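You operate a simulated robot arm through the tools that you are given. There is no shell and no other tool.

You are at the controls of a simulated two-armed robot. One attempt, no reset.

## Task
Put the purple-cap bottle that says "return" from the top of the sample bench on the black mat and the purple-cap bottle labelled "sample" on the shelf under the sample bench. Press the reader button two times. Take the blue refill bottle and put it on the spot under the dye pumps. Close the hopper lid. Put one of the wide green bottles from the top of the right stand on the shelf under the right stand. Turn the blue panel dial to 40 L. Press the orange rinse button three times. Put the wide yellow bottle on the top of the sample bench away on the middle drip shelf. Take the round grey block and leave it on the silver steel tray. Close the right sample drawer. Close the left sample drawer. Fetch the purple jug and set it on the right wall shelf of the bottle table. Put the steel box marked "rinse" from the top of the ice tank on the beige tray and the steel box marked "supply" on the brown tray. Any order will do. Set down upright: purple-cap bottle, blue refill bottle, wide green bottle, wide yellow bottle, purple jug, steel box.

It is judged by the outcome, as a careful person would: the job done as asked, and still so three seconds after it is handed in. It fails if anything else is knocked over, pushed out of place, dropped, spilled or broken. Lids that push on must go on centred and level and be pressed home; caps that screw on are set level and turned clockwise until they are tight.

## Robot
Two 7-joint arms with three-finger grippers on one trunk, on a base that drives. Base frame: it is fixed to the floor where the robot stands at the start and does not move with it; the origin is under the middle of the robot, x ahead of it, y to its left, z up. Lengths are in mm, angles in degrees, forces in N, time in s.
The left shoulder is at the start at [86, 126, 1110], the right one opposite. With the tool pointing down near the work surface each hand reaches from about 360 to 860 mm from the robot's upright axis, wherever it stands, measured 20 degrees to its own side. Places, roughly: beige tray (22x15x3 cm) [3300, 700, 700]; black mat (25x34 cm) [3080, -3220, 860]; blue panel dial [3700, 5000, 1500]; blue refill bottle (6x6x18 cm) [8200, 4000, 1400]; brown tray (24x16x3 cm) [3700, 1000, 700]; hopper lid [8100, 3500, 1500]; left sample drawer [500, -2500, 700]; middle drip shelf (110x18 cm) [1860, -1400, 1280]; orange rinse button [2700, 3600, 1100]; purple jug (15x10x13 cm) [1700, -2800, 900]; purple-cap bottle [-250, -2750, 1000]; reader button [-100, -2400, 900]; right sample drawer [0, -2400, 700]; right wall shelf of the bottle table (21x99 cm) [-1480, 360, 1580]; round grey block (8x8x6 cm) [100, -2900, 900]; shelf under the right stand [8300, 4500, 300]; shelf under the sample bench [200, -2700, 200]; spot under the dye pumps (17x17 cm) [8000, 3260, 840]; steel box [3750, 750, 750]; steel tray (26x20x3 cm) [-300, -2900, 900]; wide green bottle (7x7x15 cm) [8200, 4800, 900]; wide yellow bottle (7x7x15 cm) [500, -3000, 900]. Payload 2.94 kg a hand.
Tool frame (each hand has its own): the origin (TCP) lies between the finger pads and is the grasp point; the fingertips stand 30 mm ahead of it; z points along the fingers, y is the line along which they close. Largest opening 128 mm; the body of the gripper starts 93 mm behind the TCP.
Orientation is told as [roll, pitch, yaw] about the base's x, y, z axes, in that order, counted from this pose: with the fingers straight down and closing along the base's y, the tool's x points along the base's -x, its y along +y and its z along -z.

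## Interface
- The arms move only by the tool move_arm. It takes "left_rows", "right_rows" or both (then of equal length, played together; a hand with none holds still); each is one flat list of numbers, 6 for each row, row after row: the shift along the base's x, y, z in units of 150 mm (1.0 is 150 mm), then the turn, a rotation vector about the base's x, y, z in units of 180 degrees (1.0 is 180 degrees). In form: [tx, ty, tz, wx, wy, wz, tx, ty, tz, wx, wy, wz, ...]. A call has 1 to 20 rows; each row is the pose to reach, as a shift and turn from the pose commanded when the call began. "left_gripper" and "right_gripper" are, for a hand that has rows, the gripper command, from -1 (shut) to 1 (fully open), values between in proportion, set as the call begins (left out, the last holds). A call with a number of a shift or a turn outside -1 to 1 is refused whole. Each row takes 0.2 s and may step no farther than 50 mm and 8.6 degrees from the row before; otherwise, or with a gripper value out of range, the whole call is refused. Where a pose cannot be reached the arm comes as near as it can. A force on the tool above 40 N (or 10 N above the force at the start of the call, whichever is more), or a blocked arm, ends the call early, and 0.2 s more pass. Each finger halts on what it meets, pressing with about 26 N; the grip force reading is that of the motor and also rises with nothing between the fingers. The clock runs only during rows and for 0.2 s after the last one: add rows that repeat a pose to give the fingers time. It gives the time, the measured TCP pose, the force on the tool (base axes), the opening and the grip force at its end, in the units of the frame above (readings bear some noise), with the torque about the TCP (base axes, N m) and any sound that the robot's microphone picked up.
- Cameras (640 x 400 px; columns grow to the right, rows downward): "scene" is now at [220.5, 1.5, 1283.8]; the picture's right is [-0.06, -1.00, 0.00], its down [-0.43, 0.03, -0.90] and it looks along [0.90, -0.06, -0.43] (base axes); focal length 263 px, centre (320, 200). "left" rides on the left gripper at [69, 15, -120] in its tool frame; the picture's right is [-0.21, 0.98, 0.00], its down [-0.82, -0.18, -0.54] and it looks along [-0.53, -0.12, 0.84] (tool axes); focal length 251 px, centre (320, 200). "right" rides on the right gripper at [69, -15, -120] in its tool frame; the picture's right is [0.21, 0.98, 0.00], its down [-0.82, 0.18, -0.54] and it looks along [-0.53, 0.12, 0.84] (tool axes); focal length 251 px, centre (320, 200). There is no depth. A picture from a camera that has moved, and an enlarged one, comes with that camera's place and axes in the base frame and with its lens. The place of the scene camera against the robot may be out by one fixed shift of up to 12 mm in any direction.
- snapshot(camera): a new picture of that camera. No time passes.
- move_column(by): slides the trunk up (or, below 0, down) by that many mm; the arms and the scene camera ride with it, the base frame stays. It gives what a move gives, with no picture.
- roll_base(legs): drives the robot by 1 to 6 legs, each [ahead, left, turn to the left] in mm, mm and degrees, along the robot's own axes; the way and the turn of a leg run together, so that a leg with both is an arc; at most 1500 mm and 180 degrees a leg. The arms and the cameras ride along, it lands a little off, and it stops where it bumps. It gives what a move gives.
- turn_head(pan, tilt): turns the head with the scene camera to pan (to the left, within 80 degrees either way) and tilt (down, from -29 to 69), counted from straight ahead of the robot. It gives what a move gives.
- enlarge(camera, box): a new picture of the part [left, top, right, bottom] of that camera's present view, enlarged. No time passes.
- close_job(): hands the job in; it is judged then, once.

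Nothing tells you exact positions but the pictures and the camera data. Unless the task says otherwise, let go and move clear before handing in.

The tools are called after "Call:" by a JSON object that holds its "api" and its "payload". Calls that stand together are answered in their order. move_arm: Moves the arms, as the interface text tells. Its arguments: {"type":"object","properties":{"left_rows":{"type":"array","items":{"type":"number"}},"left_gripper":{"type":"number"},"right_rows":{"type":"array","items":{"type":"number"}},"right_gripper":{"type":"number"}},"required":[]} The other tools are called the same way: move_column (by) slides the trunk up or down; roll_base (legs) drives the base; turn_head (pan, tilt) turns the head that bears the scene camera; snapshot (camera) takes a picture; enlarge (camera, box) takes an enlarged picture of a part of a camera's view; close_job () hands the job in.

At the start:

```text
time_s: 0.0
left_position: [394.2, 124.6, 1176.2]
left_tcp_rot: [0.0, 0.0, -0.1]
left_wrist_force: [-0.1, -0.2, 0.4]
left_ft_torque: [-0.01, 0.0, -0.02]
left_opening: 128.1
left_grasp_force: 0.0
right_position: [392.6, -128.1, 1123.0]
right_tcp_rot: [0.1, -0.1, 0.0]
right_wrist_force: [0.2, 0.3, 0.4]
right_ft_torque: [-0.03, 0.04, 0.01]
right_opening: 127.9
right_grasp_force: 0.0
trunk travel left (down, up): [-325.0, 222.0]
robot x, y, heading: [-0.8, -0.8, -0.2]
head pan, tilt: [-3.5, 25.3]
```

scene: 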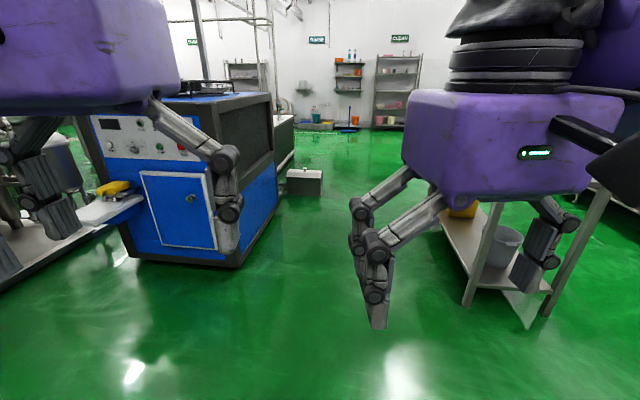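
right: 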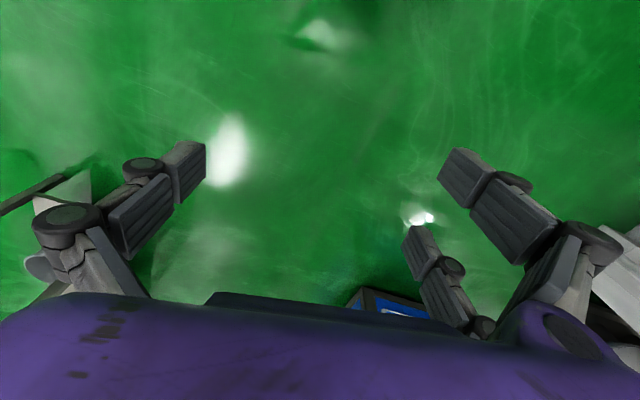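
left: 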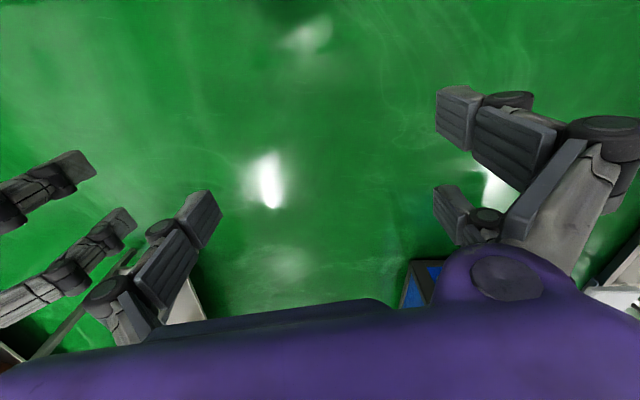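

I see a green-floored plant hall with a blue machine ahead to the left and a bench to the right. I start by turning the head to look around before driving anywhere.

Call:
{"api": "turn_head", "payload": {"pan": -75, "tilt": 20}}

Call:
{"api": "snapshot", "payload": {"camera": "scene"}}

Call:
{"api": "turn_head", "payload": {"pan": -40, "tilt": 20}}

Call:
{"api": "snapshot", "payload": {"camera": "scene"}}

Call:
{"api": "turn_head", "payload": {"pan": 75, "tilt": 20}}

Call:
{"api": "snapshot", "payload": {"camera": "scene"}}

Call:
{"api": "turn_head", "payload": {"pan": 0, "tilt": 5}}

Call:
{"api": "snapshot", "payload": {"camera": "scene"}}

```text
time_s: 1.4
left_position: [393.3, 123.8, 1176.1]
left_tcp_rot: [0.0, 0.1, 0.1]
left_wrist_force: [0.6, -0.3, 0.1]
left_ft_torque: [0.01, -0.01, -0.01]
left_opening: 127.7
left_grasp_force: 0.0
right_position: [392.0, -128.7, 1122.8]
right_tcp_rot: [-0.1, -0.1, 0.0]
right_wrist_force: [-0.8, -0.2, 0.2]
right_ft_torque: [0.0, -0.01, -0.02]
right_opening: 127.9
right_grasp_force: 0.1
trunk travel left (down, up): [-325.0, 222.0]
robot x, y, heading: [0.1, -0.3, 0.1]
head pan, tilt: [-75.0, 20.0]
```

```text
taken
camera scene: at [152.8, -82.7, 1292.4], right [-0.97, -0.26, 0.0], down [-0.09, 0.33, -0.94], along [0.24, -0.91, -0.34], focal length 263 px, centre (320, 200)
```

scene: 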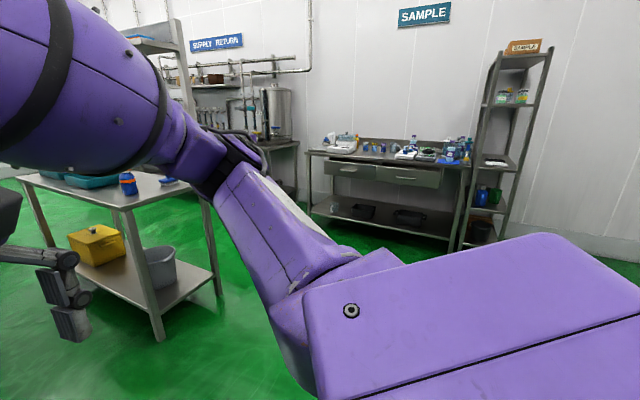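

```text
time_s: 2.4
left_position: [393.7, 124.6, 1174.8]
left_tcp_rot: [0.0, 0.1, 0.1]
left_wrist_force: [0.0, -0.5, 0.1]
left_ft_torque: [-0.01, 0.03, 0.0]
left_opening: 127.9
left_grasp_force: 0.0
right_position: [392.2, -128.6, 1123.8]
right_tcp_rot: [0.0, -0.1, 0.0]
right_wrist_force: [0.4, -0.6, 0.2]
right_ft_torque: [0.02, 0.02, 0.01]
right_opening: 128.0
right_grasp_force: 0.0
trunk travel left (down, up): [-325.0, 222.0]
robot x, y, heading: [-0.5, 3.3, 0.1]
head pan, tilt: [-40.0, 20.0]
```

```text
taken
camera scene: at [199.9, -52.7, 1292.5], right [-0.64, -0.77, 0.0], down [-0.26, 0.22, -0.94], along [0.72, -0.6, -0.34], focal length 263 px, centre (320, 200)
```

scene: 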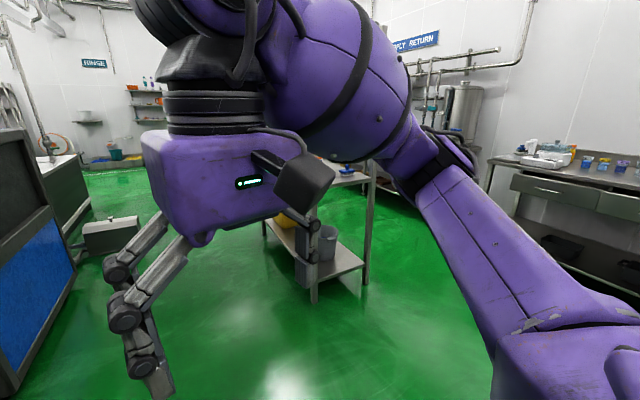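

```text
time_s: 4.4
left_position: [393.7, 123.3, 1177.0]
left_tcp_rot: [0.0, 0.0, 0.0]
left_wrist_force: [0.2, -0.4, 0.1]
left_ft_torque: [-0.01, 0.03, 0.05]
left_opening: 127.8
left_grasp_force: 0.0
right_position: [392.5, -128.7, 1123.1]
right_tcp_rot: [0.0, -0.1, 0.0]
right_wrist_force: [-0.1, -0.1, -0.6]
right_ft_torque: [0.01, -0.02, 0.02]
right_opening: 128.0
right_grasp_force: 0.0
trunk travel left (down, up): [-325.0, 222.0]
robot x, y, heading: [1.8, 0.7, -0.1]
head pan, tilt: [75.0, 20.0]
```

```text
taken
camera scene: at [152.8, 97.1, 1292.5], right [0.97, -0.26, 0.0], down [-0.09, -0.33, -0.94], along [0.24, 0.91, -0.34], focal length 263 px, centre (320, 200)
```

scene: 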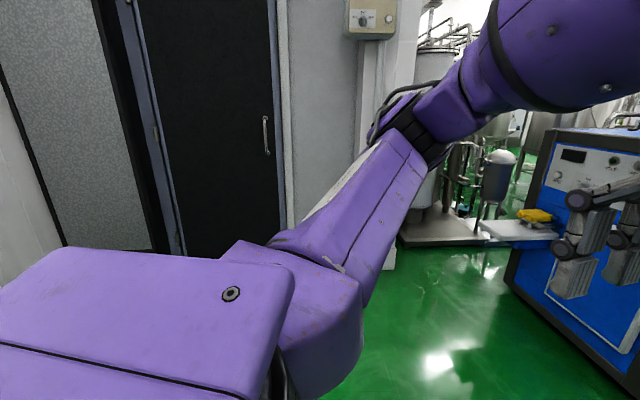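

```text
time_s: 5.8
left_position: [394.6, 122.9, 1175.7]
left_tcp_rot: [-0.1, -0.1, 0.0]
left_wrist_force: [-0.3, 0.0, 0.5]
left_ft_torque: [0.03, 0.01, -0.05]
left_opening: 127.9
left_grasp_force: 0.0
right_position: [393.1, -128.2, 1123.6]
right_tcp_rot: [0.0, -0.1, 0.0]
right_wrist_force: [0.6, 1.1, -0.5]
right_ft_torque: [-0.02, 0.02, 0.0]
right_opening: 128.0
right_grasp_force: 0.1
trunk travel left (down, up): [-325.0, 222.0]
robot x, y, heading: [1.2, 2.6, 0.2]
head pan, tilt: [0.0, 5.0]
```

```text
taken
camera scene: at [220.5, 7.3, 1316.8], right [0.0, -1.0, 0.0], down [-0.09, 0.0, -1.0], along [1.0, 0.0, -0.09], focal length 263 px, centre (320, 200)
```

scene: 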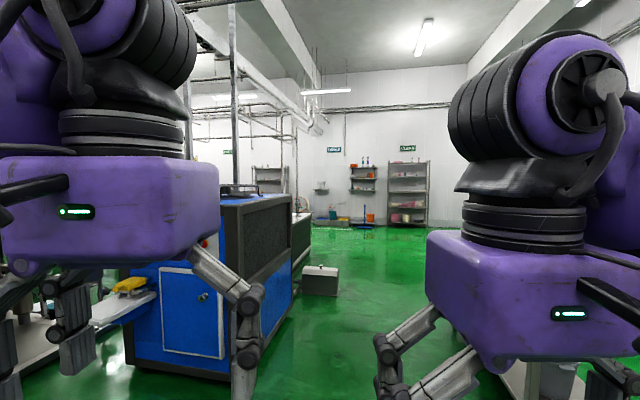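

The sample bench stands to the robot's right, with its front at about y -2450. The way there looks clear, so I turn right, drive towards it and look.

Call:
{"api": "roll_base", "payload": {"legs": [[0, 0, -90], [1150, 0, 0]]}}

Call:
{"api": "turn_head", "payload": {"pan": 0, "tilt": 30}}

Call:
{"api": "snapshot", "payload": {"camera": "scene"}}

Call:
{"api": "snapshot", "payload": {"camera": "left"}}

Call:
{"api": "snapshot", "payload": {"camera": "right"}}

```text
time_s: 15.5
left_position: [108.9, -1538.7, 1175.5]
left_tcp_rot: [0.0, 0.0, -90.4]
left_wrist_force: [-0.1, 0.1, -0.1]
left_ft_torque: [0.02, -0.02, -0.01]
left_opening: 128.0
left_grasp_force: 0.0
right_position: [-143.6, -1535.4, 1123.3]
right_tcp_rot: [-0.1, -0.1, -90.5]
right_wrist_force: [-0.2, 0.4, 0.0]
right_ft_torque: [0.0, 0.0, 0.0]
right_opening: 127.8
right_grasp_force: 0.0
trunk travel left (down, up): [-325.0, 222.0]
robot x, y, heading: [-13.4, -1141.5, -90.3]
head pan, tilt: [0.0, 5.0]
```

```text
time_s: 16.4
left_position: [108.9, -1538.3, 1176.0]
left_tcp_rot: [0.0, -0.1, -90.4]
left_wrist_force: [-0.4, 0.5, -0.2]
left_ft_torque: [-0.01, -0.01, 0.0]
left_opening: 127.8
left_grasp_force: 0.2
right_position: [-142.4, -1535.7, 1123.5]
right_tcp_rot: [0.0, 0.0, -90.5]
right_wrist_force: [-0.2, 0.1, 0.1]
right_ft_torque: [0.03, -0.02, -0.02]
right_opening: 128.1
right_grasp_force: 0.0
trunk travel left (down, up): [-325.0, 222.0]
robot x, y, heading: [-14.5, -1144.7, -90.4]
head pan, tilt: [0.0, 30.0]
```

```text
taken
camera scene: at [-14.5, -1356.4, 1276.5], right [-1.0, 0.01, 0.0], down [0.0, 0.5, -0.87], along [-0.01, -0.87, -0.5], focal length 263 px, centre (320, 200)
```

scene: 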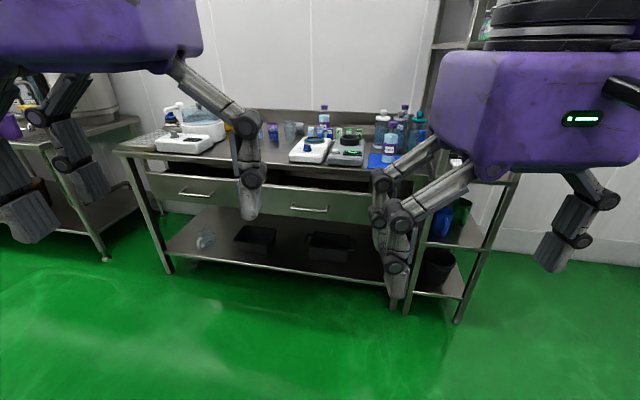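

```text
taken
camera left: at [123.6, -1469.9, 1295.5], right [0.98, -0.22, 0.0], down [-0.19, -0.82, 0.54], along [-0.12, -0.53, -0.84], focal length 251 px, centre (320, 200)
```

left: 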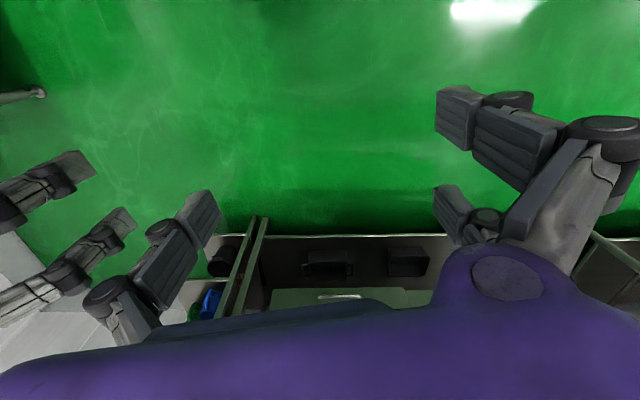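

```text
taken
camera right: at [-158.3, -1466.0, 1243.1], right [0.98, 0.21, 0.0], down [0.17, -0.82, 0.54], along [0.11, -0.53, -0.84], focal length 251 px, centre (320, 200)
```

right: 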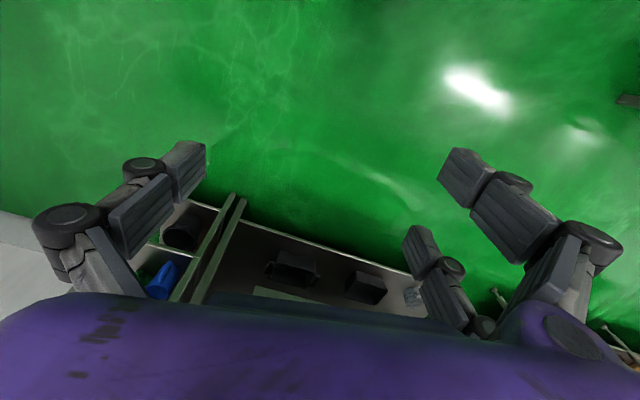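

The bench is in view with two drawers and a shelf below. I enlarge to identify the things on top.

Call:
{"api": "enlarge", "payload": {"camera": "scene", "box": [100, 80, 300, 205]}}

Call:
{"api": "enlarge", "payload": {"camera": "scene", "box": [240, 80, 440, 205]}}

Call:
{"api": "enlarge", "payload": {"camera": "scene", "box": [120, 160, 480, 330]}}

```text
3.20 times, centred on (200, 142) of scene
camera zoom: at [-14.5, -1356.4, 1276.5], right [-1.0, 0.01, 0.0], down [0.0, 0.5, -0.87], along [-0.01, -0.87, -0.5], focal length 841 px, centre (704, 384)
```

zoom: 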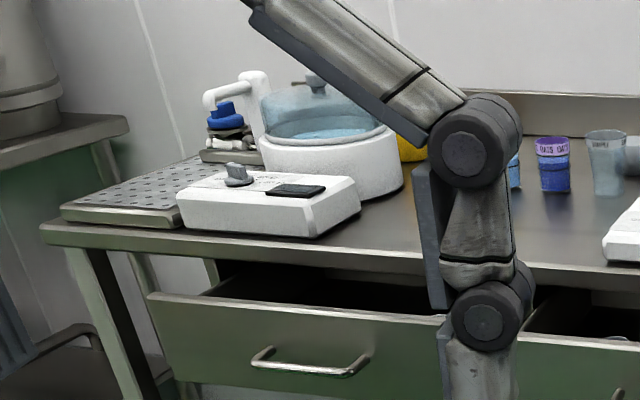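

```text
3.20 times, centred on (340, 142) of scene
camera zoom: at [-14.5, -1356.4, 1276.5], right [-1.0, 0.01, 0.0], down [0.0, 0.5, -0.87], along [-0.01, -0.87, -0.5], focal length 841 px, centre (256, 384)
```

zoom: 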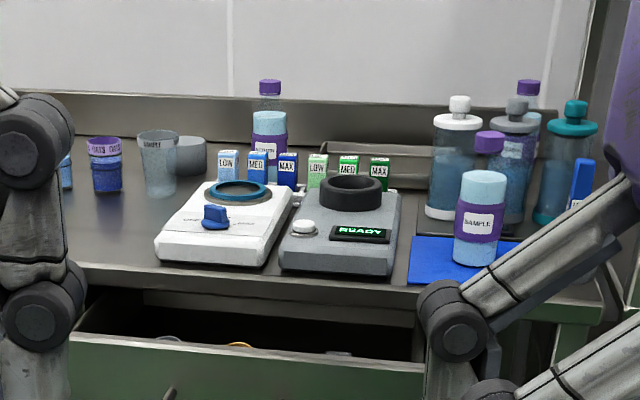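

```text
1.78 times, centred on (300, 245) of scene
camera zoom: at [-14.5, -1356.4, 1276.5], right [-1.0, 0.01, 0.0], down [0.0, 0.5, -0.87], along [-0.01, -0.87, -0.5], focal length 467 px, centre (356, 120)
```

zoom: 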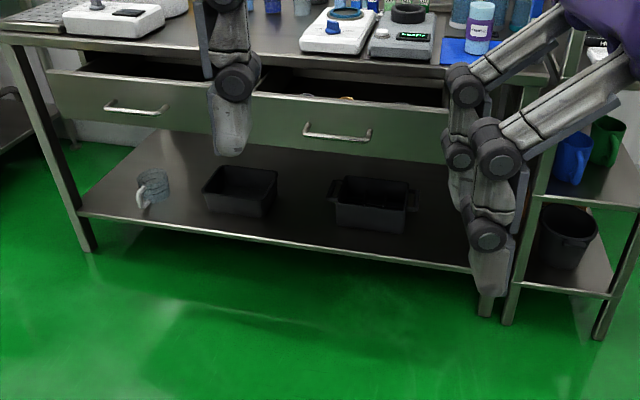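

The bench front is turned by about 10 degrees, running from about (-458, -2352) to (945, -2613). Both drawers are open and the SAMPLE bottle stands on a blue mat at the right. I square up to the bench and go nearer.

Call:
{"api": "roll_base", "payload": {"legs": [[0, 0, -10.1], [650, 232, 0]]}}

Call:
{"api": "snapshot", "payload": {"camera": "scene"}}

```text
time_s: 20.9
left_position: [144.8, -2245.8, 1176.0]
left_tcp_rot: [0.0, 0.0, -100.8]
left_wrist_force: [0.5, -0.3, -0.6]
left_ft_torque: [0.02, 0.0, 0.01]
left_opening: 127.7
left_grasp_force: 0.1
right_position: [-102.6, -2196.0, 1122.9]
right_tcp_rot: [0.0, 0.0, -100.8]
right_wrist_force: [0.1, -0.5, -0.5]
right_ft_torque: [0.02, -0.02, 0.02]
right_opening: 127.9
right_grasp_force: 0.0
trunk travel left (down, up): [-325.0, 222.0]
robot x, y, heading: [98.0, -1838.4, -100.4]
head pan, tilt: [0.0, 30.0]
```

```text
taken
camera scene: at [54.2, -2044.4, 1276.4], right [-0.98, 0.19, 0.0], down [0.09, 0.49, -0.87], along [-0.16, -0.85, -0.5], focal length 263 px, centre (320, 200)
```

scene: 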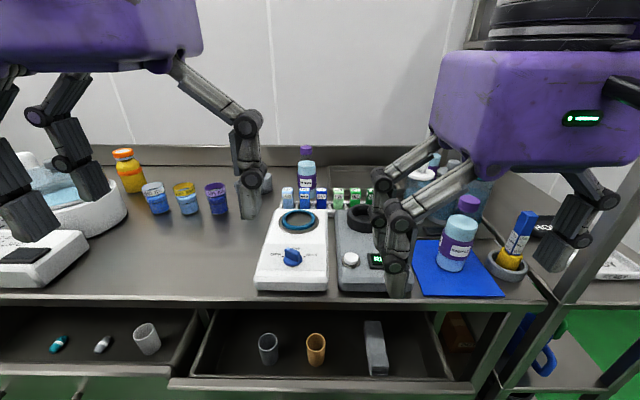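

The tops of the bench and drawer insides are visible now. I spread the hands out sideways to clear the view.

Call:
{"api": "move_arm", "payload": {"left_rows": [0.328, -0.06, 0, 0, 0, 0, 0.656, -0.12, 0, 0, 0, 0, 0.984, -0.181, 0, 0, 0, 0], "right_rows": [-0.328, 0.06, 0, 0, 0, 0, -0.656, 0.12, 0, 0, 0, 0, -0.984, 0.181, 0, 0, 0, 0]}}

Call:
{"api": "move_arm", "payload": {"left_rows": [0.328, -0.06, 0, 0, 0, 0, 0.656, -0.12, 0, 0, 0, 0, 0.984, -0.181, 0, 0, 0, 0], "right_rows": [-0.328, 0.06, 0, 0, 0, 0, -0.656, 0.12, 0, 0, 0, 0, -0.984, 0.181, 0, 0, 0, 0]}}

Call:
{"api": "snapshot", "payload": {"camera": "scene"}}

```text
time_s: 21.8
left_position: [293.2, -2268.5, 1177.5]
left_tcp_rot: [0.0, -0.2, -100.9]
left_wrist_force: [0.0, 1.3, 0.2]
left_ft_torque: [-0.03, 0.0, 0.0]
left_opening: 128.0
left_grasp_force: 0.1
right_position: [-250.3, -2164.7, 1123.4]
right_tcp_rot: [0.1, -0.3, -100.7]
right_wrist_force: [-1.3, 0.6, 0.2]
right_ft_torque: [-0.05, -0.02, -0.03]
right_opening: 127.8
right_grasp_force: 0.0
trunk travel left (down, up): [-325.0, 222.0]
robot x, y, heading: [97.3, -1832.9, -101.0]
head pan, tilt: [0.0, 30.0]
```

```text
time_s: 22.8
left_position: [425.8, -2297.0, 1234.7]
left_tcp_rot: [-2.1, -13.9, -104.1]
left_wrist_force: [-0.2, -1.8, -0.4]
left_ft_torque: [0.07, 0.01, -0.01]
left_opening: 127.6
left_grasp_force: 0.0
left hand out of reach, approached as far as the arm can: row 1, 2
right_position: [-401.5, -2144.3, 1124.2]
right_tcp_rot: [0.0, 0.1, -100.9]
right_wrist_force: [-0.2, -1.1, -0.5]
right_ft_torque: [0.13, 0.04, -0.02]
right_opening: 128.1
right_grasp_force: 0.0
trunk travel left (down, up): [-325.0, 222.0]
robot x, y, heading: [98.6, -1837.2, -100.6]
head pan, tilt: [0.0, 30.0]
stopped in row 3 (left hand): the arm was blocked; the commanded pose is now the measured one
```

```text
taken
camera scene: at [53.8, -2048.4, 1275.6], right [-0.98, 0.19, 0.0], down [0.09, 0.49, -0.86], along [-0.16, -0.85, -0.5], focal length 263 px, centre (320, 200)
```

scene: 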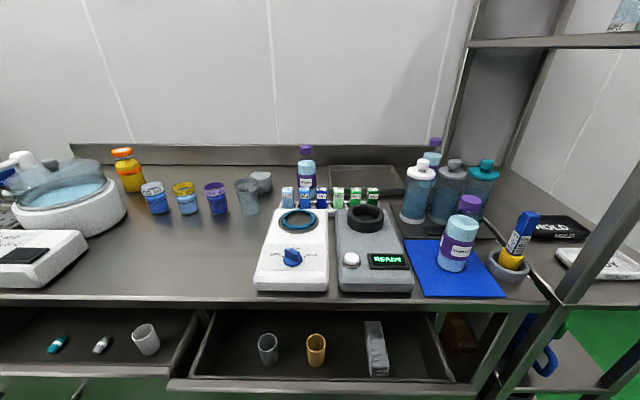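

Now the whole bench top is visible. I enlarge the areas to read the labels.

Call:
{"api": "enlarge", "payload": {"camera": "scene", "box": [260, 130, 420, 230]}}

Call:
{"api": "enlarge", "payload": {"camera": "scene", "box": [380, 120, 560, 300]}}

Call:
{"api": "enlarge", "payload": {"camera": "scene", "box": [0, 130, 280, 300]}}

Call:
{"api": "enlarge", "payload": {"camera": "scene", "box": [0, 280, 560, 400]}}

```text
4.00 times, centred on (340, 180) of scene
camera zoom: at [53.8, -2048.4, 1275.6], right [-0.98, 0.19, 0.0], down [0.09, 0.49, -0.86], along [-0.16, -0.85, -0.5], focal length 1051 px, centre (240, 280)
```

zoom: 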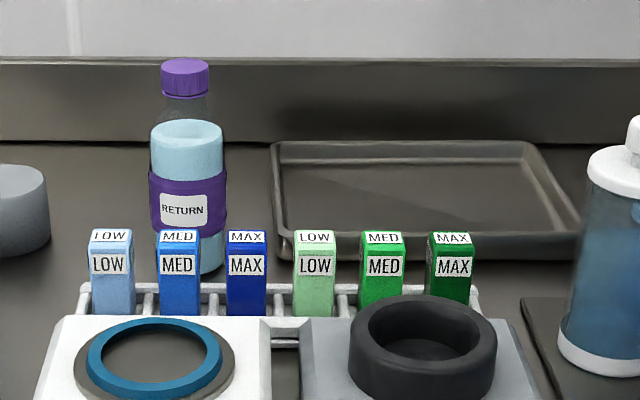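

```text
2.22 times, centred on (470, 210) of scene
camera zoom: at [53.8, -2048.4, 1275.6], right [-0.98, 0.19, 0.0], down [0.09, 0.49, -0.86], along [-0.16, -0.85, -0.5], focal length 584 px, centre (-13, 178)
```

zoom: 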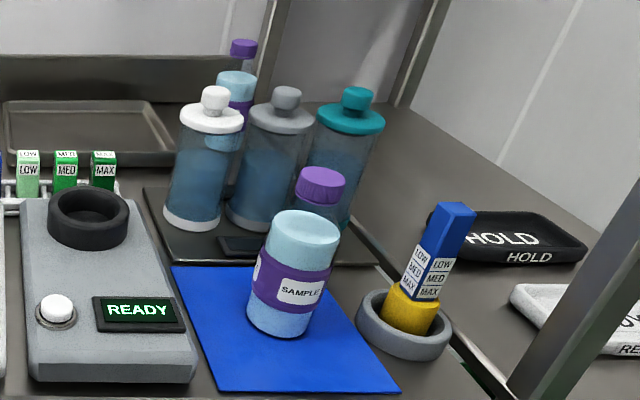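

```text
2.29 times, centred on (140, 215) of scene
camera zoom: at [53.8, -2048.4, 1275.6], right [-0.98, 0.19, 0.0], down [0.09, 0.49, -0.86], along [-0.16, -0.85, -0.5], focal length 601 px, centre (731, 166)
```

zoom: 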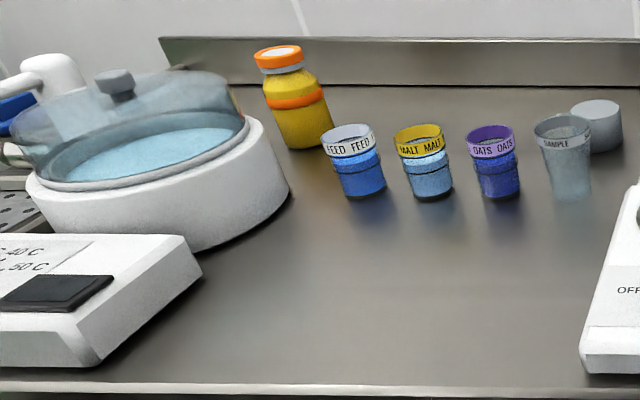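

```text
1.14 times, centred on (280, 340) of scene
camera zoom: at [53.8, -2048.4, 1275.6], right [-0.98, 0.19, 0.0], down [0.09, 0.49, -0.86], along [-0.16, -0.85, -0.5], focal length 300 px, centre (366, 40)
```

zoom: 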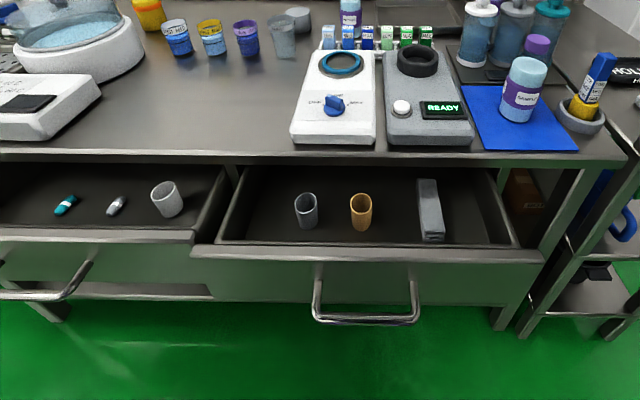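

I read the labels: RETURN is the bottle behind the small boxes and SAMPLE is the one on the blue mat. The drawer handles are near (22, -2208, 749) and (490, -2315, 749). I shift the base so each hand can push one handle, then lower the hands in front of them.

Call:
{"api": "roll_base", "payload": {"legs": [[-90, 190, 0]]}}

Call:
{"api": "move_arm", "payload": {"right_rows": [0.328, -0.061, -0.25, 0, 0, 0, 0.55, -0.1, -0.5, 0, 0, 0, 0.75, -0.14, -0.75, 0, 0, 0, 0.9, -0.168, -1, 0, 0, 0], "right_gripper": -0.3}}

```text
time_s: 25.0
left_position: [629.7, -2239.6, 1236.2]
left_tcp_rot: [-2.0, -13.9, -104.2]
left_wrist_force: [0.0, 0.7, -0.4]
left_ft_torque: [-0.04, 0.0, 0.01]
left_opening: 128.0
left_grasp_force: 0.1
right_position: [-199.2, -2089.8, 1125.8]
right_tcp_rot: [0.1, -0.1, -100.6]
right_wrist_force: [0.0, -0.2, -0.1]
right_ft_torque: [-0.01, 0.03, 0.01]
right_opening: 128.1
right_grasp_force: 0.1
trunk travel left (down, up): [-325.0, 222.0]
robot x, y, heading: [296.5, -1781.8, -100.8]
head pan, tilt: [0.0, 30.0]
```

```text
refused: row 1 steps farther than a row can; nothing moved
```

Call:
{"api": "move_arm", "payload": {"right_rows": [0.196, -0.037, -0.2, 0, 0, 0, 0.393, -0.075, -0.4, 0, 0, 0, 0.589, -0.112, -0.6, 0, 0, 0, 0.786, -0.15, -0.8, 0, 0, 0, 0.982, -0.187, -1, 0, 0, 0], "right_gripper": -0.3, "left_rows": [-0.161, 0.031, -0.2, 0.024, -0.01, 0.006, -0.322, 0.061, -0.4, 0.048, -0.02, 0.013, -0.483, 0.092, -0.6, 0.072, -0.0297, 0.019, -0.644, 0.122, -0.8, 0.072, -0.0297, 0.019, -0.805, 0.153, -1, 0.072, -0.0297, 0.019], "left_gripper": -0.3}}

```text
time_s: 26.2
left_position: [507.5, -2216.4, 1083.8]
left_tcp_rot: [0.5, -0.1, -101.0]
left_wrist_force: [-0.1, 0.1, 0.5]
left_ft_torque: [0.04, -0.01, 0.0]
left_opening: 44.7
left_grasp_force: 0.0
right_position: [-51.4, -2116.1, 975.4]
right_tcp_rot: [0.0, -0.1, -100.7]
right_wrist_force: [-1.2, -1.4, -0.1]
right_ft_torque: [0.05, -0.04, -0.01]
right_opening: 45.0
right_grasp_force: 0.0
trunk travel left (down, up): [-325.0, 222.0]
robot x, y, heading: [299.7, -1782.7, -100.8]
head pan, tilt: [0.0, 30.0]
```

Call:
{"api": "move_arm", "payload": {"right_rows": [0.143, -0.038, -0.25, 0, 0, 0, 0.286, -0.076, -0.5, 0, 0, 0, 0.43, -0.115, -0.75, 0, 0, 0, 0.573, -0.153, -1, 0, 0, 0], "left_rows": [0, -0.05, -0.25, 0, 0, 0, -0.015, -0.1, -0.5, 0, 0, 0, -0.02, -0.15, -0.75, 0, 0, 0, -0.03, -0.2, -1, 0, 0, 0]}}

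Call:
{"api": "turn_head", "payload": {"pan": 0, "tilt": 50}}

Call:
{"api": "snapshot", "payload": {"camera": "scene"}}

```text
time_s: 27.2
left_position: [504.8, -2248.7, 932.5]
left_tcp_rot: [0.4, -0.1, -100.9]
left_wrist_force: [0.1, -0.2, -0.1]
left_ft_torque: [0.04, 0.0, 0.04]
left_opening: 44.7
left_grasp_force: 0.0
right_position: [34.9, -2141.6, 827.0]
right_tcp_rot: [0.0, -0.2, -100.8]
right_wrist_force: [0.0, -0.3, -0.2]
right_ft_torque: [0.0, 0.0, 0.01]
right_opening: 44.7
right_grasp_force: 0.1
trunk travel left (down, up): [-325.0, 222.0]
robot x, y, heading: [297.6, -1787.5, -100.9]
head pan, tilt: [0.0, 30.0]
```

```text
time_s: 28.1
left_position: [504.4, -2246.5, 933.5]
left_tcp_rot: [0.4, -0.2, -100.9]
left_wrist_force: [0.2, 0.1, -0.8]
left_ft_torque: [-0.02, 0.0, 0.0]
left_opening: 44.8
left_grasp_force: 0.0
right_position: [34.4, -2140.8, 828.5]
right_tcp_rot: [-0.1, 0.0, -100.6]
right_wrist_force: [0.6, 0.6, 0.8]
right_ft_torque: [-0.02, 0.02, 0.02]
right_opening: 44.9
right_grasp_force: 0.0
trunk travel left (down, up): [-325.0, 222.0]
robot x, y, heading: [299.6, -1782.6, -100.9]
head pan, tilt: [0.0, 50.0]
```

```text
taken
camera scene: at [259.2, -1978.8, 1246.9], right [-0.98, 0.19, 0.0], down [0.14, 0.75, -0.64], along [-0.12, -0.63, -0.77], focal length 263 px, centre (320, 200)
```

scene: 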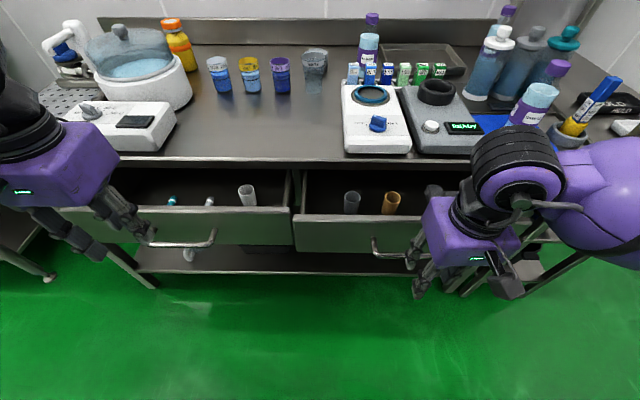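

Call:
{"api": "move_arm", "payload": {"right_rows": [0, 0, -0.27, 0, 0, 0, 0, 0, -0.53, 0, 0, 0, 0, 0, -0.53, 0, 0, 0, 0, 0, -0.53, 0, 0, 0], "left_rows": [0, 0, -0.3, 0, 0, 0, 0, 0, -0.6, 0, 0, 0, 0, 0, -0.9, 0, 0, 0, 0, 0, -1, 0, 0, 0]}}

Call:
{"api": "move_arm", "payload": {"left_rows": [0, 0, -0.23, 0, 0, 0]}}

Call:
{"api": "snapshot", "payload": {"camera": "scene"}}

Call:
{"api": "snapshot", "payload": {"camera": "right"}}

Call:
{"api": "snapshot", "payload": {"camera": "left"}}

```text
time_s: 29.1
left_position: [505.0, -2246.5, 787.2]
left_tcp_rot: [0.4, -0.3, -101.0]
left_wrist_force: [0.3, 0.1, 0.6]
left_ft_torque: [0.01, 0.01, 0.02]
left_opening: 44.8
left_grasp_force: 0.1
right_position: [33.9, -2138.7, 746.1]
right_tcp_rot: [0.0, -0.1, -100.7]
right_wrist_force: [-0.2, 0.0, 0.2]
right_ft_torque: [-0.02, 0.01, -0.01]
right_opening: 44.9
right_grasp_force: 0.1
trunk travel left (down, up): [-325.0, 222.0]
robot x, y, heading: [298.6, -1785.8, -101.0]
head pan, tilt: [0.0, 50.0]
```

```text
time_s: 29.5
left_position: [504.2, -2246.2, 752.4]
left_tcp_rot: [0.4, -0.2, -101.0]
left_wrist_force: [0.0, -0.1, 0.6]
left_ft_torque: [0.0, 0.02, -0.01]
left_opening: 44.9
left_grasp_force: 0.0
right_position: [34.9, -2140.1, 745.7]
right_tcp_rot: [0.0, -0.1, -100.7]
right_wrist_force: [-0.3, 0.1, 0.8]
right_ft_torque: [0.03, -0.02, -0.03]
right_opening: 44.9
right_grasp_force: 0.0
trunk travel left (down, up): [-325.0, 222.0]
robot x, y, heading: [297.9, -1781.9, -100.8]
head pan, tilt: [0.0, 50.0]
```

```text
taken
camera scene: at [259.5, -1979.2, 1246.8], right [-0.98, 0.19, 0.0], down [0.14, 0.75, -0.64], along [-0.12, -0.63, -0.77], focal length 263 px, centre (320, 200)
```

scene: 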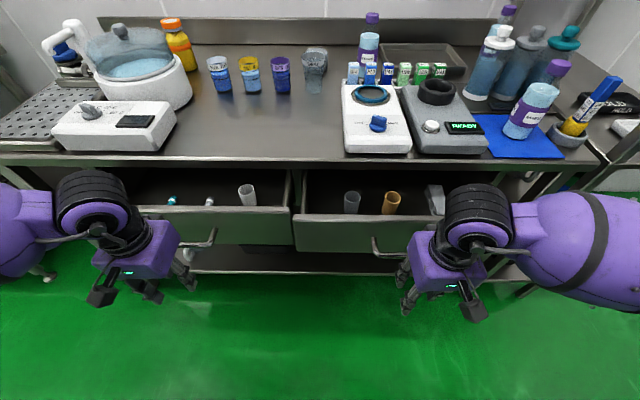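

```text
taken
camera right: at [32.3, -2069.2, 866.1], right [1.0, 0.03, 0.0], down [0.02, -0.84, 0.54], along [0.02, -0.54, -0.84], focal length 251 px, centre (320, 200)
```

right: 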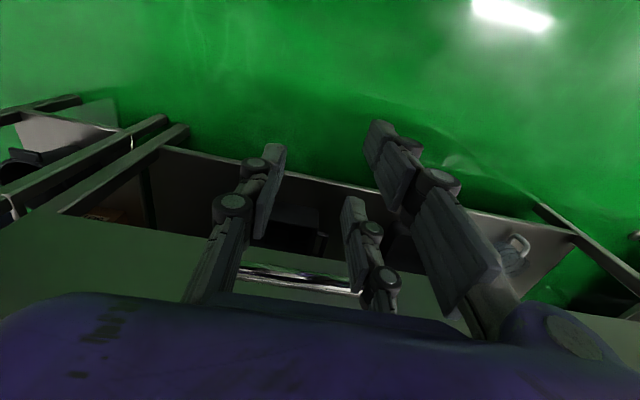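

```text
taken
camera left: at [529.7, -2181.2, 871.7], right [0.92, -0.4, 0.01], down [-0.34, -0.77, 0.54], along [-0.21, -0.5, -0.84], focal length 251 px, centre (320, 200)
```

left: 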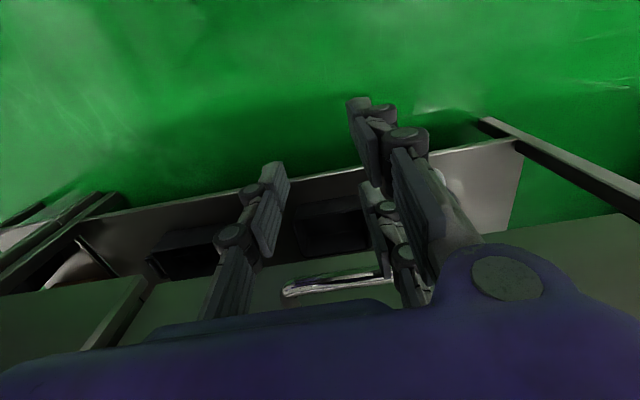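

Both hands stand in front of the handles with tips below the bars. I push both drawers in, moving straight along the bench's depth.

Call:
{"api": "move_arm", "payload": {"right_rows": [-0.038, -0.196, 0, 0, 0, 0, -0.076, -0.392, 0, 0, 0, 0, -0.114, -0.588, 0, 0, 0, 0, -0.152, -0.784, 0, 0, 0, 0, -0.19, -0.98, 0, 0, 0, 0], "left_rows": [-0.038, -0.196, 0, 0, 0, 0, -0.076, -0.392, 0, 0, 0, 0, -0.114, -0.588, 0, 0, 0, 0, -0.152, -0.784, 0, 0, 0, 0, -0.19, -0.98, 0, 0, 0, 0]}}

Call:
{"api": "snapshot", "payload": {"camera": "scene"}}

```text
time_s: 30.7
left_position: [475.1, -2394.1, 751.4]
left_tcp_rot: [0.4, -0.1, -101.0]
left_wrist_force: [-0.2, 0.9, -0.7]
left_ft_torque: [0.03, 0.0, 0.01]
left_opening: 44.9
left_grasp_force: 0.1
right_position: [5.5, -2286.4, 748.8]
right_tcp_rot: [0.0, -0.2, -100.7]
right_wrist_force: [-0.5, -0.2, 0.4]
right_ft_torque: [0.03, 0.0, -0.02]
right_opening: 44.6
right_grasp_force: 0.0
trunk travel left (down, up): [-325.0, 222.0]
robot x, y, heading: [299.4, -1783.0, -100.8]
head pan, tilt: [0.0, 50.0]
```

```text
taken
camera scene: at [258.9, -1978.8, 1246.8], right [-0.98, 0.19, 0.0], down [0.14, 0.75, -0.64], along [-0.12, -0.63, -0.77], focal length 263 px, centre (320, 200)
```

scene: 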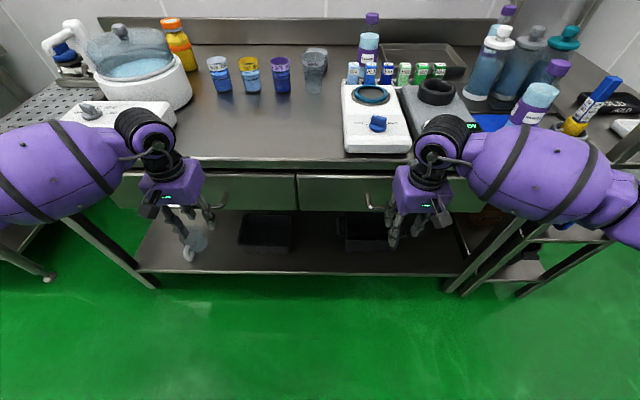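

Call:
{"api": "move_arm", "payload": {"right_rows": [-0.019, -0.098, 0, 0, 0, 0, -0.038, -0.196, 0, 0, 0, 0, -0.057, -0.294, 0, 0, 0, 0, -0.076, -0.392, 0, 0, 0, 0]}}

Call:
{"api": "move_arm", "payload": {"left_rows": [-0.019, -0.098, 0, 0, 0, 0, -0.038, -0.196, 0, 0, 0, 0, -0.057, -0.294, 0, 0, 0, 0, -0.076, -0.392, 0, 0, 0, 0]}}

Call:
{"api": "snapshot", "payload": {"camera": "scene"}}

```text
time_s: 31.2
left_position: [475.0, -2393.2, 751.2]
left_tcp_rot: [0.4, -0.3, -101.0]
left_wrist_force: [1.3, 5.4, 5.6]
left_ft_torque: [-0.2, -0.2, 0.11]
left_opening: 44.9
left_grasp_force: 0.0
right_position: [4.3, -2298.0, 744.5]
right_tcp_rot: [0.0, 1.2, -100.0]
right_wrist_force: [2.3, 12.3, 5.2]
right_ft_torque: [-0.18, -0.09, 0.32]
right_opening: 45.2
right_grasp_force: 0.4
trunk travel left (down, up): [-325.0, 222.0]
robot x, y, heading: [297.0, -1779.0, -100.7]
head pan, tilt: [0.0, 50.0]
stopped in row 2 (right hand): the force on the tool passed its limit at 50 N (the readings are from after the stop); the commanded pose is now the measured one
```

```text
time_s: 31.6
left_position: [475.9, -2393.8, 749.6]
left_tcp_rot: [0.6, 1.1, -101.0]
left_wrist_force: [1.9, 13.3, 6.8]
left_ft_torque: [0.12, -0.23, 0.4]
left_opening: 44.9
left_grasp_force: 0.1
right_position: [5.7, -2298.8, 744.8]
right_tcp_rot: [-0.2, 1.0, -100.0]
right_wrist_force: [0.9, 6.9, 2.8]
right_ft_torque: [-0.12, 0.03, 0.14]
right_opening: 44.7
right_grasp_force: 0.1
trunk travel left (down, up): [-325.0, 222.0]
robot x, y, heading: [299.0, -1782.5, -100.5]
head pan, tilt: [0.0, 50.0]
stopped in row 1 (left hand): the force on the tool passed its limit at 50 N (the readings are from after the stop); the commanded pose is now the measured one
```

```text
taken
camera scene: at [259.4, -1976.0, 1247.3], right [-0.98, 0.19, 0.0], down [0.14, 0.75, -0.64], along [-0.12, -0.63, -0.77], focal length 263 px, centre (320, 200)
```

scene: 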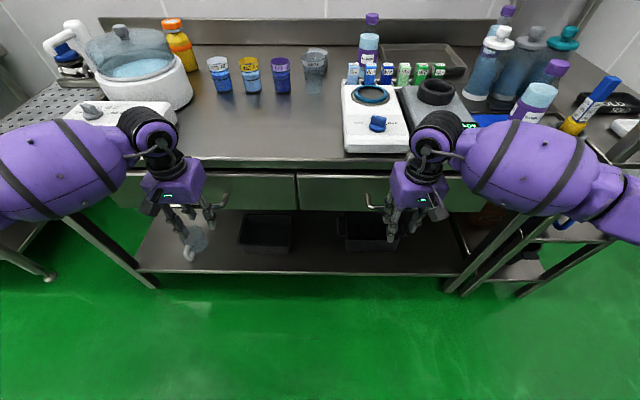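

Both hands met a hard stop, so the drawers should be shut. I back off and check.

Call:
{"api": "move_arm", "payload": {"right_rows": [0.038, 0.196, 0, 0, 0, 0, 0.095, 0.49, 0, 0, 0, 0, 0.132, 0.68, 0.2, 0, 0, 0, 0.132, 0.68, 0.5, 0, 0, 0, 0.132, 0.68, 0.8, 0, 0, 0, 0.132, 0.68, 1, 0, 0, 0], "left_rows": [0.038, 0.196, 0, 0, 0, 0, 0.095, 0.49, 0, 0, 0, 0, 0.132, 0.68, 0.2, 0, 0, 0, 0.132, 0.68, 0.5, 0, 0, 0, 0.132, 0.68, 0.8, 0, 0, 0, 0.132, 0.68, 1, 0, 0, 0]}}

Call:
{"api": "enlarge", "payload": {"camera": "scene", "box": [80, 140, 540, 300]}}

```text
time_s: 33.0
left_position: [493.9, -2293.9, 899.9]
left_tcp_rot: [0.5, 1.0, -101.1]
left_wrist_force: [0.8, 0.9, -0.2]
left_ft_torque: [-0.04, -0.02, 0.01]
left_opening: 45.1
left_grasp_force: 0.0
right_position: [24.3, -2196.8, 896.7]
right_tcp_rot: [-0.1, 0.9, -100.3]
right_wrist_force: [0.0, 0.0, 0.2]
right_ft_torque: [0.04, 0.06, -0.02]
right_opening: 44.8
right_grasp_force: 0.2
trunk travel left (down, up): [-325.0, 222.0]
robot x, y, heading: [297.9, -1780.7, -100.8]
head pan, tilt: [0.0, 50.0]
```

```text
1.39 times, centred on (310, 220) of scene
camera zoom: at [259.3, -1978.0, 1246.9], right [-0.98, 0.19, 0.0], down [0.14, 0.75, -0.64], along [-0.12, -0.63, -0.77], focal length 366 px, centre (334, 172)
```

zoom: 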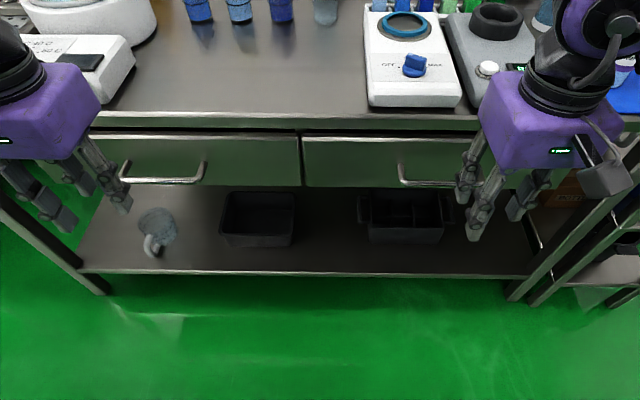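

The drawers sit flush now. Next I look straight down to learn how far the base reaches, and locate the reader button (about (-88, -2447, 891)).

Call:
{"api": "turn_head", "payload": {"pan": 0, "tilt": 69}}

Call:
{"api": "snapshot", "payload": {"camera": "scene"}}

```text
time_s: 33.8
left_position: [495.1, -2296.4, 899.3]
left_tcp_rot: [0.6, 1.0, -101.0]
left_wrist_force: [0.1, 0.3, -0.2]
left_ft_torque: [0.0, -0.03, 0.01]
left_opening: 44.8
left_grasp_force: 0.0
right_position: [23.9, -2197.2, 897.2]
right_tcp_rot: [-0.1, 0.9, -100.3]
right_wrist_force: [-0.1, -0.3, -0.8]
right_ft_torque: [0.01, 0.0, -0.02]
right_opening: 44.8
right_grasp_force: 0.1
trunk travel left (down, up): [-325.0, 222.0]
robot x, y, heading: [295.4, -1782.2, -100.7]
head pan, tilt: [0.0, 68.8]
```

```text
taken
camera scene: at [263.2, -1957.5, 1225.0], right [-0.98, 0.19, 0.0], down [0.17, 0.92, -0.36], along [-0.07, -0.36, -0.93], focal length 263 px, centre (320, 200)
```

scene: 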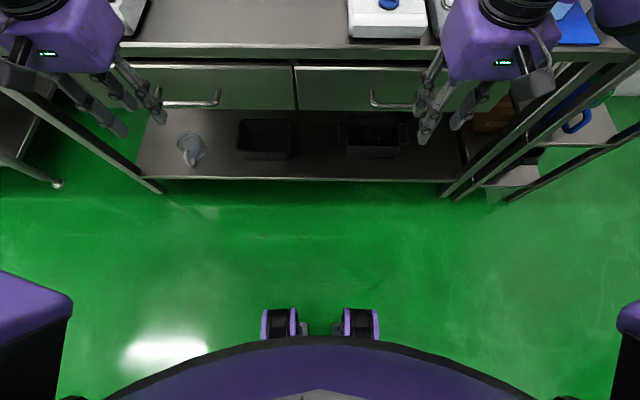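

The base is slim at the front (wheels about 140 mm ahead of the axis), so I can get close to the bench. First the reader button: I bring the right hand, fingers shut, over it.

Call:
{"api": "move_arm", "payload": {"right_rows": [0, 0, 0.33, 0, 0, 0, 0, 0, 0.66, 0, 0, 0, -0.12, -0.28, 0.72, 0, 0, 0, -0.24, -0.56, 0.72, 0, 0, 0, -0.36, -0.84, 0.72, 0, 0, 0, -0.4, -0.95, 0.72, 0, 0, 0], "right_gripper": -1}}

Call:
{"api": "move_arm", "payload": {"right_rows": [-0.12, -0.25, 0, 0, 0, 0, -0.24, -0.49, 0, 0, 0, 0, -0.347, -0.723, 0, 0, 0, 0, -0.347, -0.723, -0.2, 0, 0, 0]}}

Call:
{"api": "turn_head", "payload": {"pan": -25, "tilt": 35}}

Call:
{"api": "snapshot", "payload": {"camera": "scene"}}

Call:
{"api": "snapshot", "payload": {"camera": "right"}}

```text
time_s: 35.2
left_position: [494.3, -2294.6, 899.9]
left_tcp_rot: [0.5, 0.9, -101.1]
left_wrist_force: [-0.9, 0.2, 0.1]
left_ft_torque: [0.02, -0.01, -0.01]
left_opening: 45.0
left_grasp_force: 0.1
right_position: [-36.0, -2341.6, 1005.1]
right_tcp_rot: [0.0, 0.9, -100.2]
right_wrist_force: [0.1, -0.1, 0.1]
right_ft_torque: [-0.01, -0.01, 0.02]
right_opening: 0.1
right_grasp_force: 3.5
trunk travel left (down, up): [-325.0, 222.0]
robot x, y, heading: [296.8, -1781.6, -100.8]
head pan, tilt: [0.0, 68.8]
```

```text
time_s: 36.2
left_position: [493.3, -2295.3, 899.4]
left_tcp_rot: [0.6, 1.0, -101.0]
left_wrist_force: [-0.4, 0.3, -0.1]
left_ft_torque: [0.03, -0.02, -0.03]
left_opening: 44.8
left_grasp_force: 0.1
right_position: [-88.4, -2448.6, 973.7]
right_tcp_rot: [0.0, 0.9, -100.4]
right_wrist_force: [0.6, 0.0, 0.3]
right_ft_torque: [-0.02, 0.01, -0.01]
right_opening: 0.1
right_grasp_force: 3.0
trunk travel left (down, up): [-325.0, 222.0]
robot x, y, heading: [300.4, -1782.0, -100.9]
head pan, tilt: [0.0, 68.8]
```

```text
time_s: 37.2
left_position: [494.9, -2295.4, 899.6]
left_tcp_rot: [0.5, 0.9, -101.0]
left_wrist_force: [-0.1, -0.9, -0.3]
left_ft_torque: [0.01, 0.01, 0.01]
left_opening: 44.9
left_grasp_force: 0.0
right_position: [-87.5, -2448.7, 974.0]
right_tcp_rot: [0.0, 0.9, -100.3]
right_wrist_force: [-0.2, 0.2, 0.2]
right_ft_torque: [-0.01, 0.02, 0.01]
right_opening: 0.0
right_grasp_force: 2.7
trunk travel left (down, up): [-325.0, 222.0]
robot x, y, heading: [299.9, -1782.5, -100.5]
head pan, tilt: [-25.0, 35.0]
```

```text
taken
camera scene: at [222.2, -1974.0, 1268.5], right [-0.81, 0.58, 0.0], down [0.34, 0.47, -0.82], along [-0.48, -0.66, -0.57], focal length 263 px, centre (320, 200)
```

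scene: 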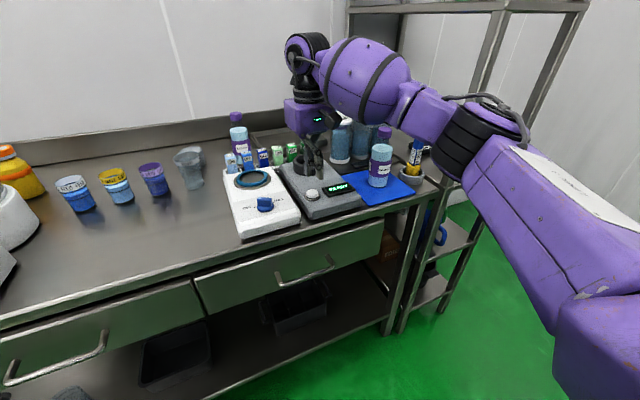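

```text
taken
camera right: at [-90.1, -2381.0, 1094.6], right [1.0, 0.04, 0.0], down [0.03, -0.85, 0.53], along [0.02, -0.53, -0.85], focal length 251 px, centre (320, 200)
```

right: 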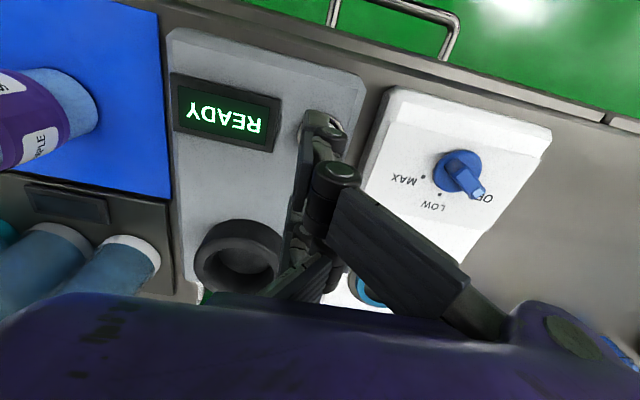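

Call:
{"api": "enlarge", "payload": {"camera": "right", "box": [250, 80, 400, 220]}}

Call:
{"api": "enlarge", "payload": {"camera": "scene", "box": [250, 130, 400, 220]}}

```text
2.86 times, centred on (325, 150) of right
camera zoom: at [-90.1, -2381.0, 1094.6], right [1.0, 0.04, 0.0], down [0.03, -0.85, 0.53], along [0.02, -0.53, -0.85], focal length 718 px, centre (306, 343)
```

zoom: 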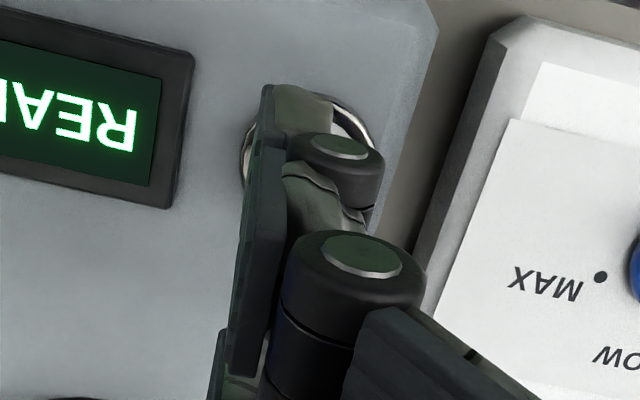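

```text
4.27 times, centred on (325, 175) of scene
camera zoom: at [222.2, -1974.0, 1268.5], right [-0.81, 0.58, 0.0], down [0.34, 0.47, -0.82], along [-0.48, -0.66, -0.57], focal length 1122 px, centre (299, 307)
```

zoom: 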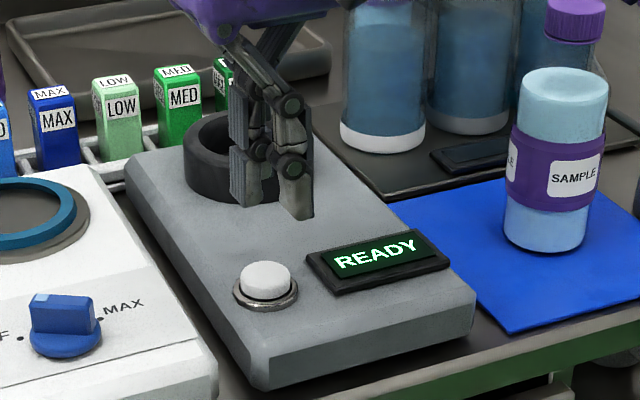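

The fingers are right above the button. I press down in small steps and watch the force.

Call:
{"api": "move_arm", "payload": {"right_rows": [0.01, 0.015, -0.15, 0, 0, 0, 0.01, 0.015, -0.26, 0, 0, 0, 0.01, 0.015, -0.3, 0, 0, 0, 0.01, 0.015, -0.32, 0, 0, 0, 0.01, 0.015, -0.34, 0, 0, 0, 0.01, 0.015, -0.36, 0, 0, 0]}}

Call:
{"api": "enlarge", "payload": {"camera": "scene", "box": [250, 130, 400, 220]}}

```text
time_s: 38.6
left_position: [492.2, -2294.5, 900.2]
left_tcp_rot: [0.5, 1.0, -101.0]
left_wrist_force: [0.7, 0.0, -0.6]
left_ft_torque: [-0.02, 0.02, -0.01]
left_opening: 44.9
left_grasp_force: 0.1
right_position: [-85.9, -2447.8, 920.2]
right_tcp_rot: [0.0, 0.8, -100.3]
right_wrist_force: [-1.7, -0.4, 2.1]
right_ft_torque: [0.01, -0.01, 0.01]
right_opening: 0.0
right_grasp_force: 2.8
trunk travel left (down, up): [-325.0, 222.0]
robot x, y, heading: [298.9, -1782.1, -100.7]
head pan, tilt: [-25.0, 35.0]
```

```text
4.27 times, centred on (325, 175) of scene
camera zoom: at [222.1, -1973.8, 1268.6], right [-0.81, 0.58, 0.0], down [0.34, 0.47, -0.82], along [-0.48, -0.66, -0.57], focal length 1122 px, centre (299, 307)
```

zoom: 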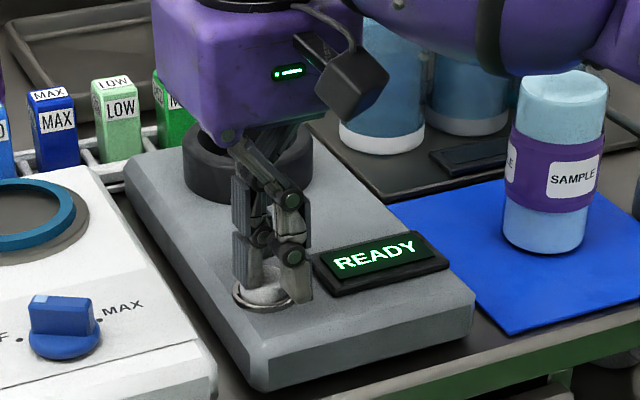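

Call:
{"api": "move_arm", "payload": {"right_rows": [0, 0, -0.015, 0, 0, 0, 0, 0, -0.03, 0, 0, 0, 0, 0, -0.045, 0, 0, 0, 0, 0, -0.06, 0, 0, 0]}}

Call:
{"api": "enlarge", "payload": {"camera": "scene", "box": [250, 130, 400, 220]}}

```text
time_s: 39.6
left_position: [495.2, -2294.5, 900.9]
left_tcp_rot: [0.5, 0.9, -101.0]
left_wrist_force: [-0.6, 0.7, -0.2]
left_ft_torque: [0.02, -0.03, -0.04]
left_opening: 44.7
left_grasp_force: 0.0
right_position: [-85.0, -2446.3, 915.8]
right_tcp_rot: [-0.1, 0.4, -100.3]
right_wrist_force: [-4.0, -8.0, 28.1]
right_ft_torque: [-0.2, -0.16, -0.05]
right_opening: 0.1
right_grasp_force: 2.4
trunk travel left (down, up): [-325.0, 222.0]
robot x, y, heading: [299.1, -1782.9, -100.7]
head pan, tilt: [-25.0, 35.0]
heard: click
```

```text
4.27 times, centred on (325, 175) of scene
camera zoom: at [223.0, -1972.3, 1269.2], right [-0.81, 0.58, 0.0], down [0.33, 0.46, -0.82], along [-0.48, -0.67, -0.57], focal length 1122 px, centre (299, 307)
```

zoom: 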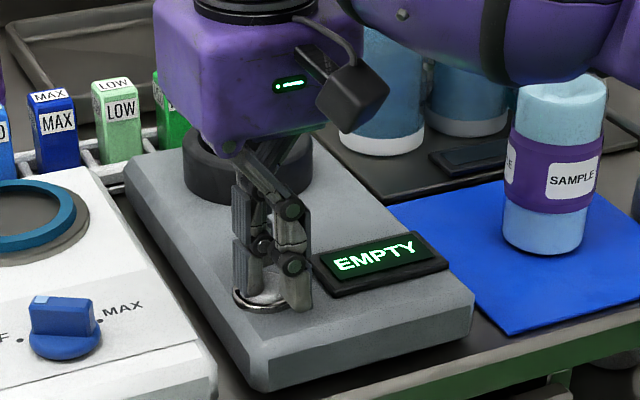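

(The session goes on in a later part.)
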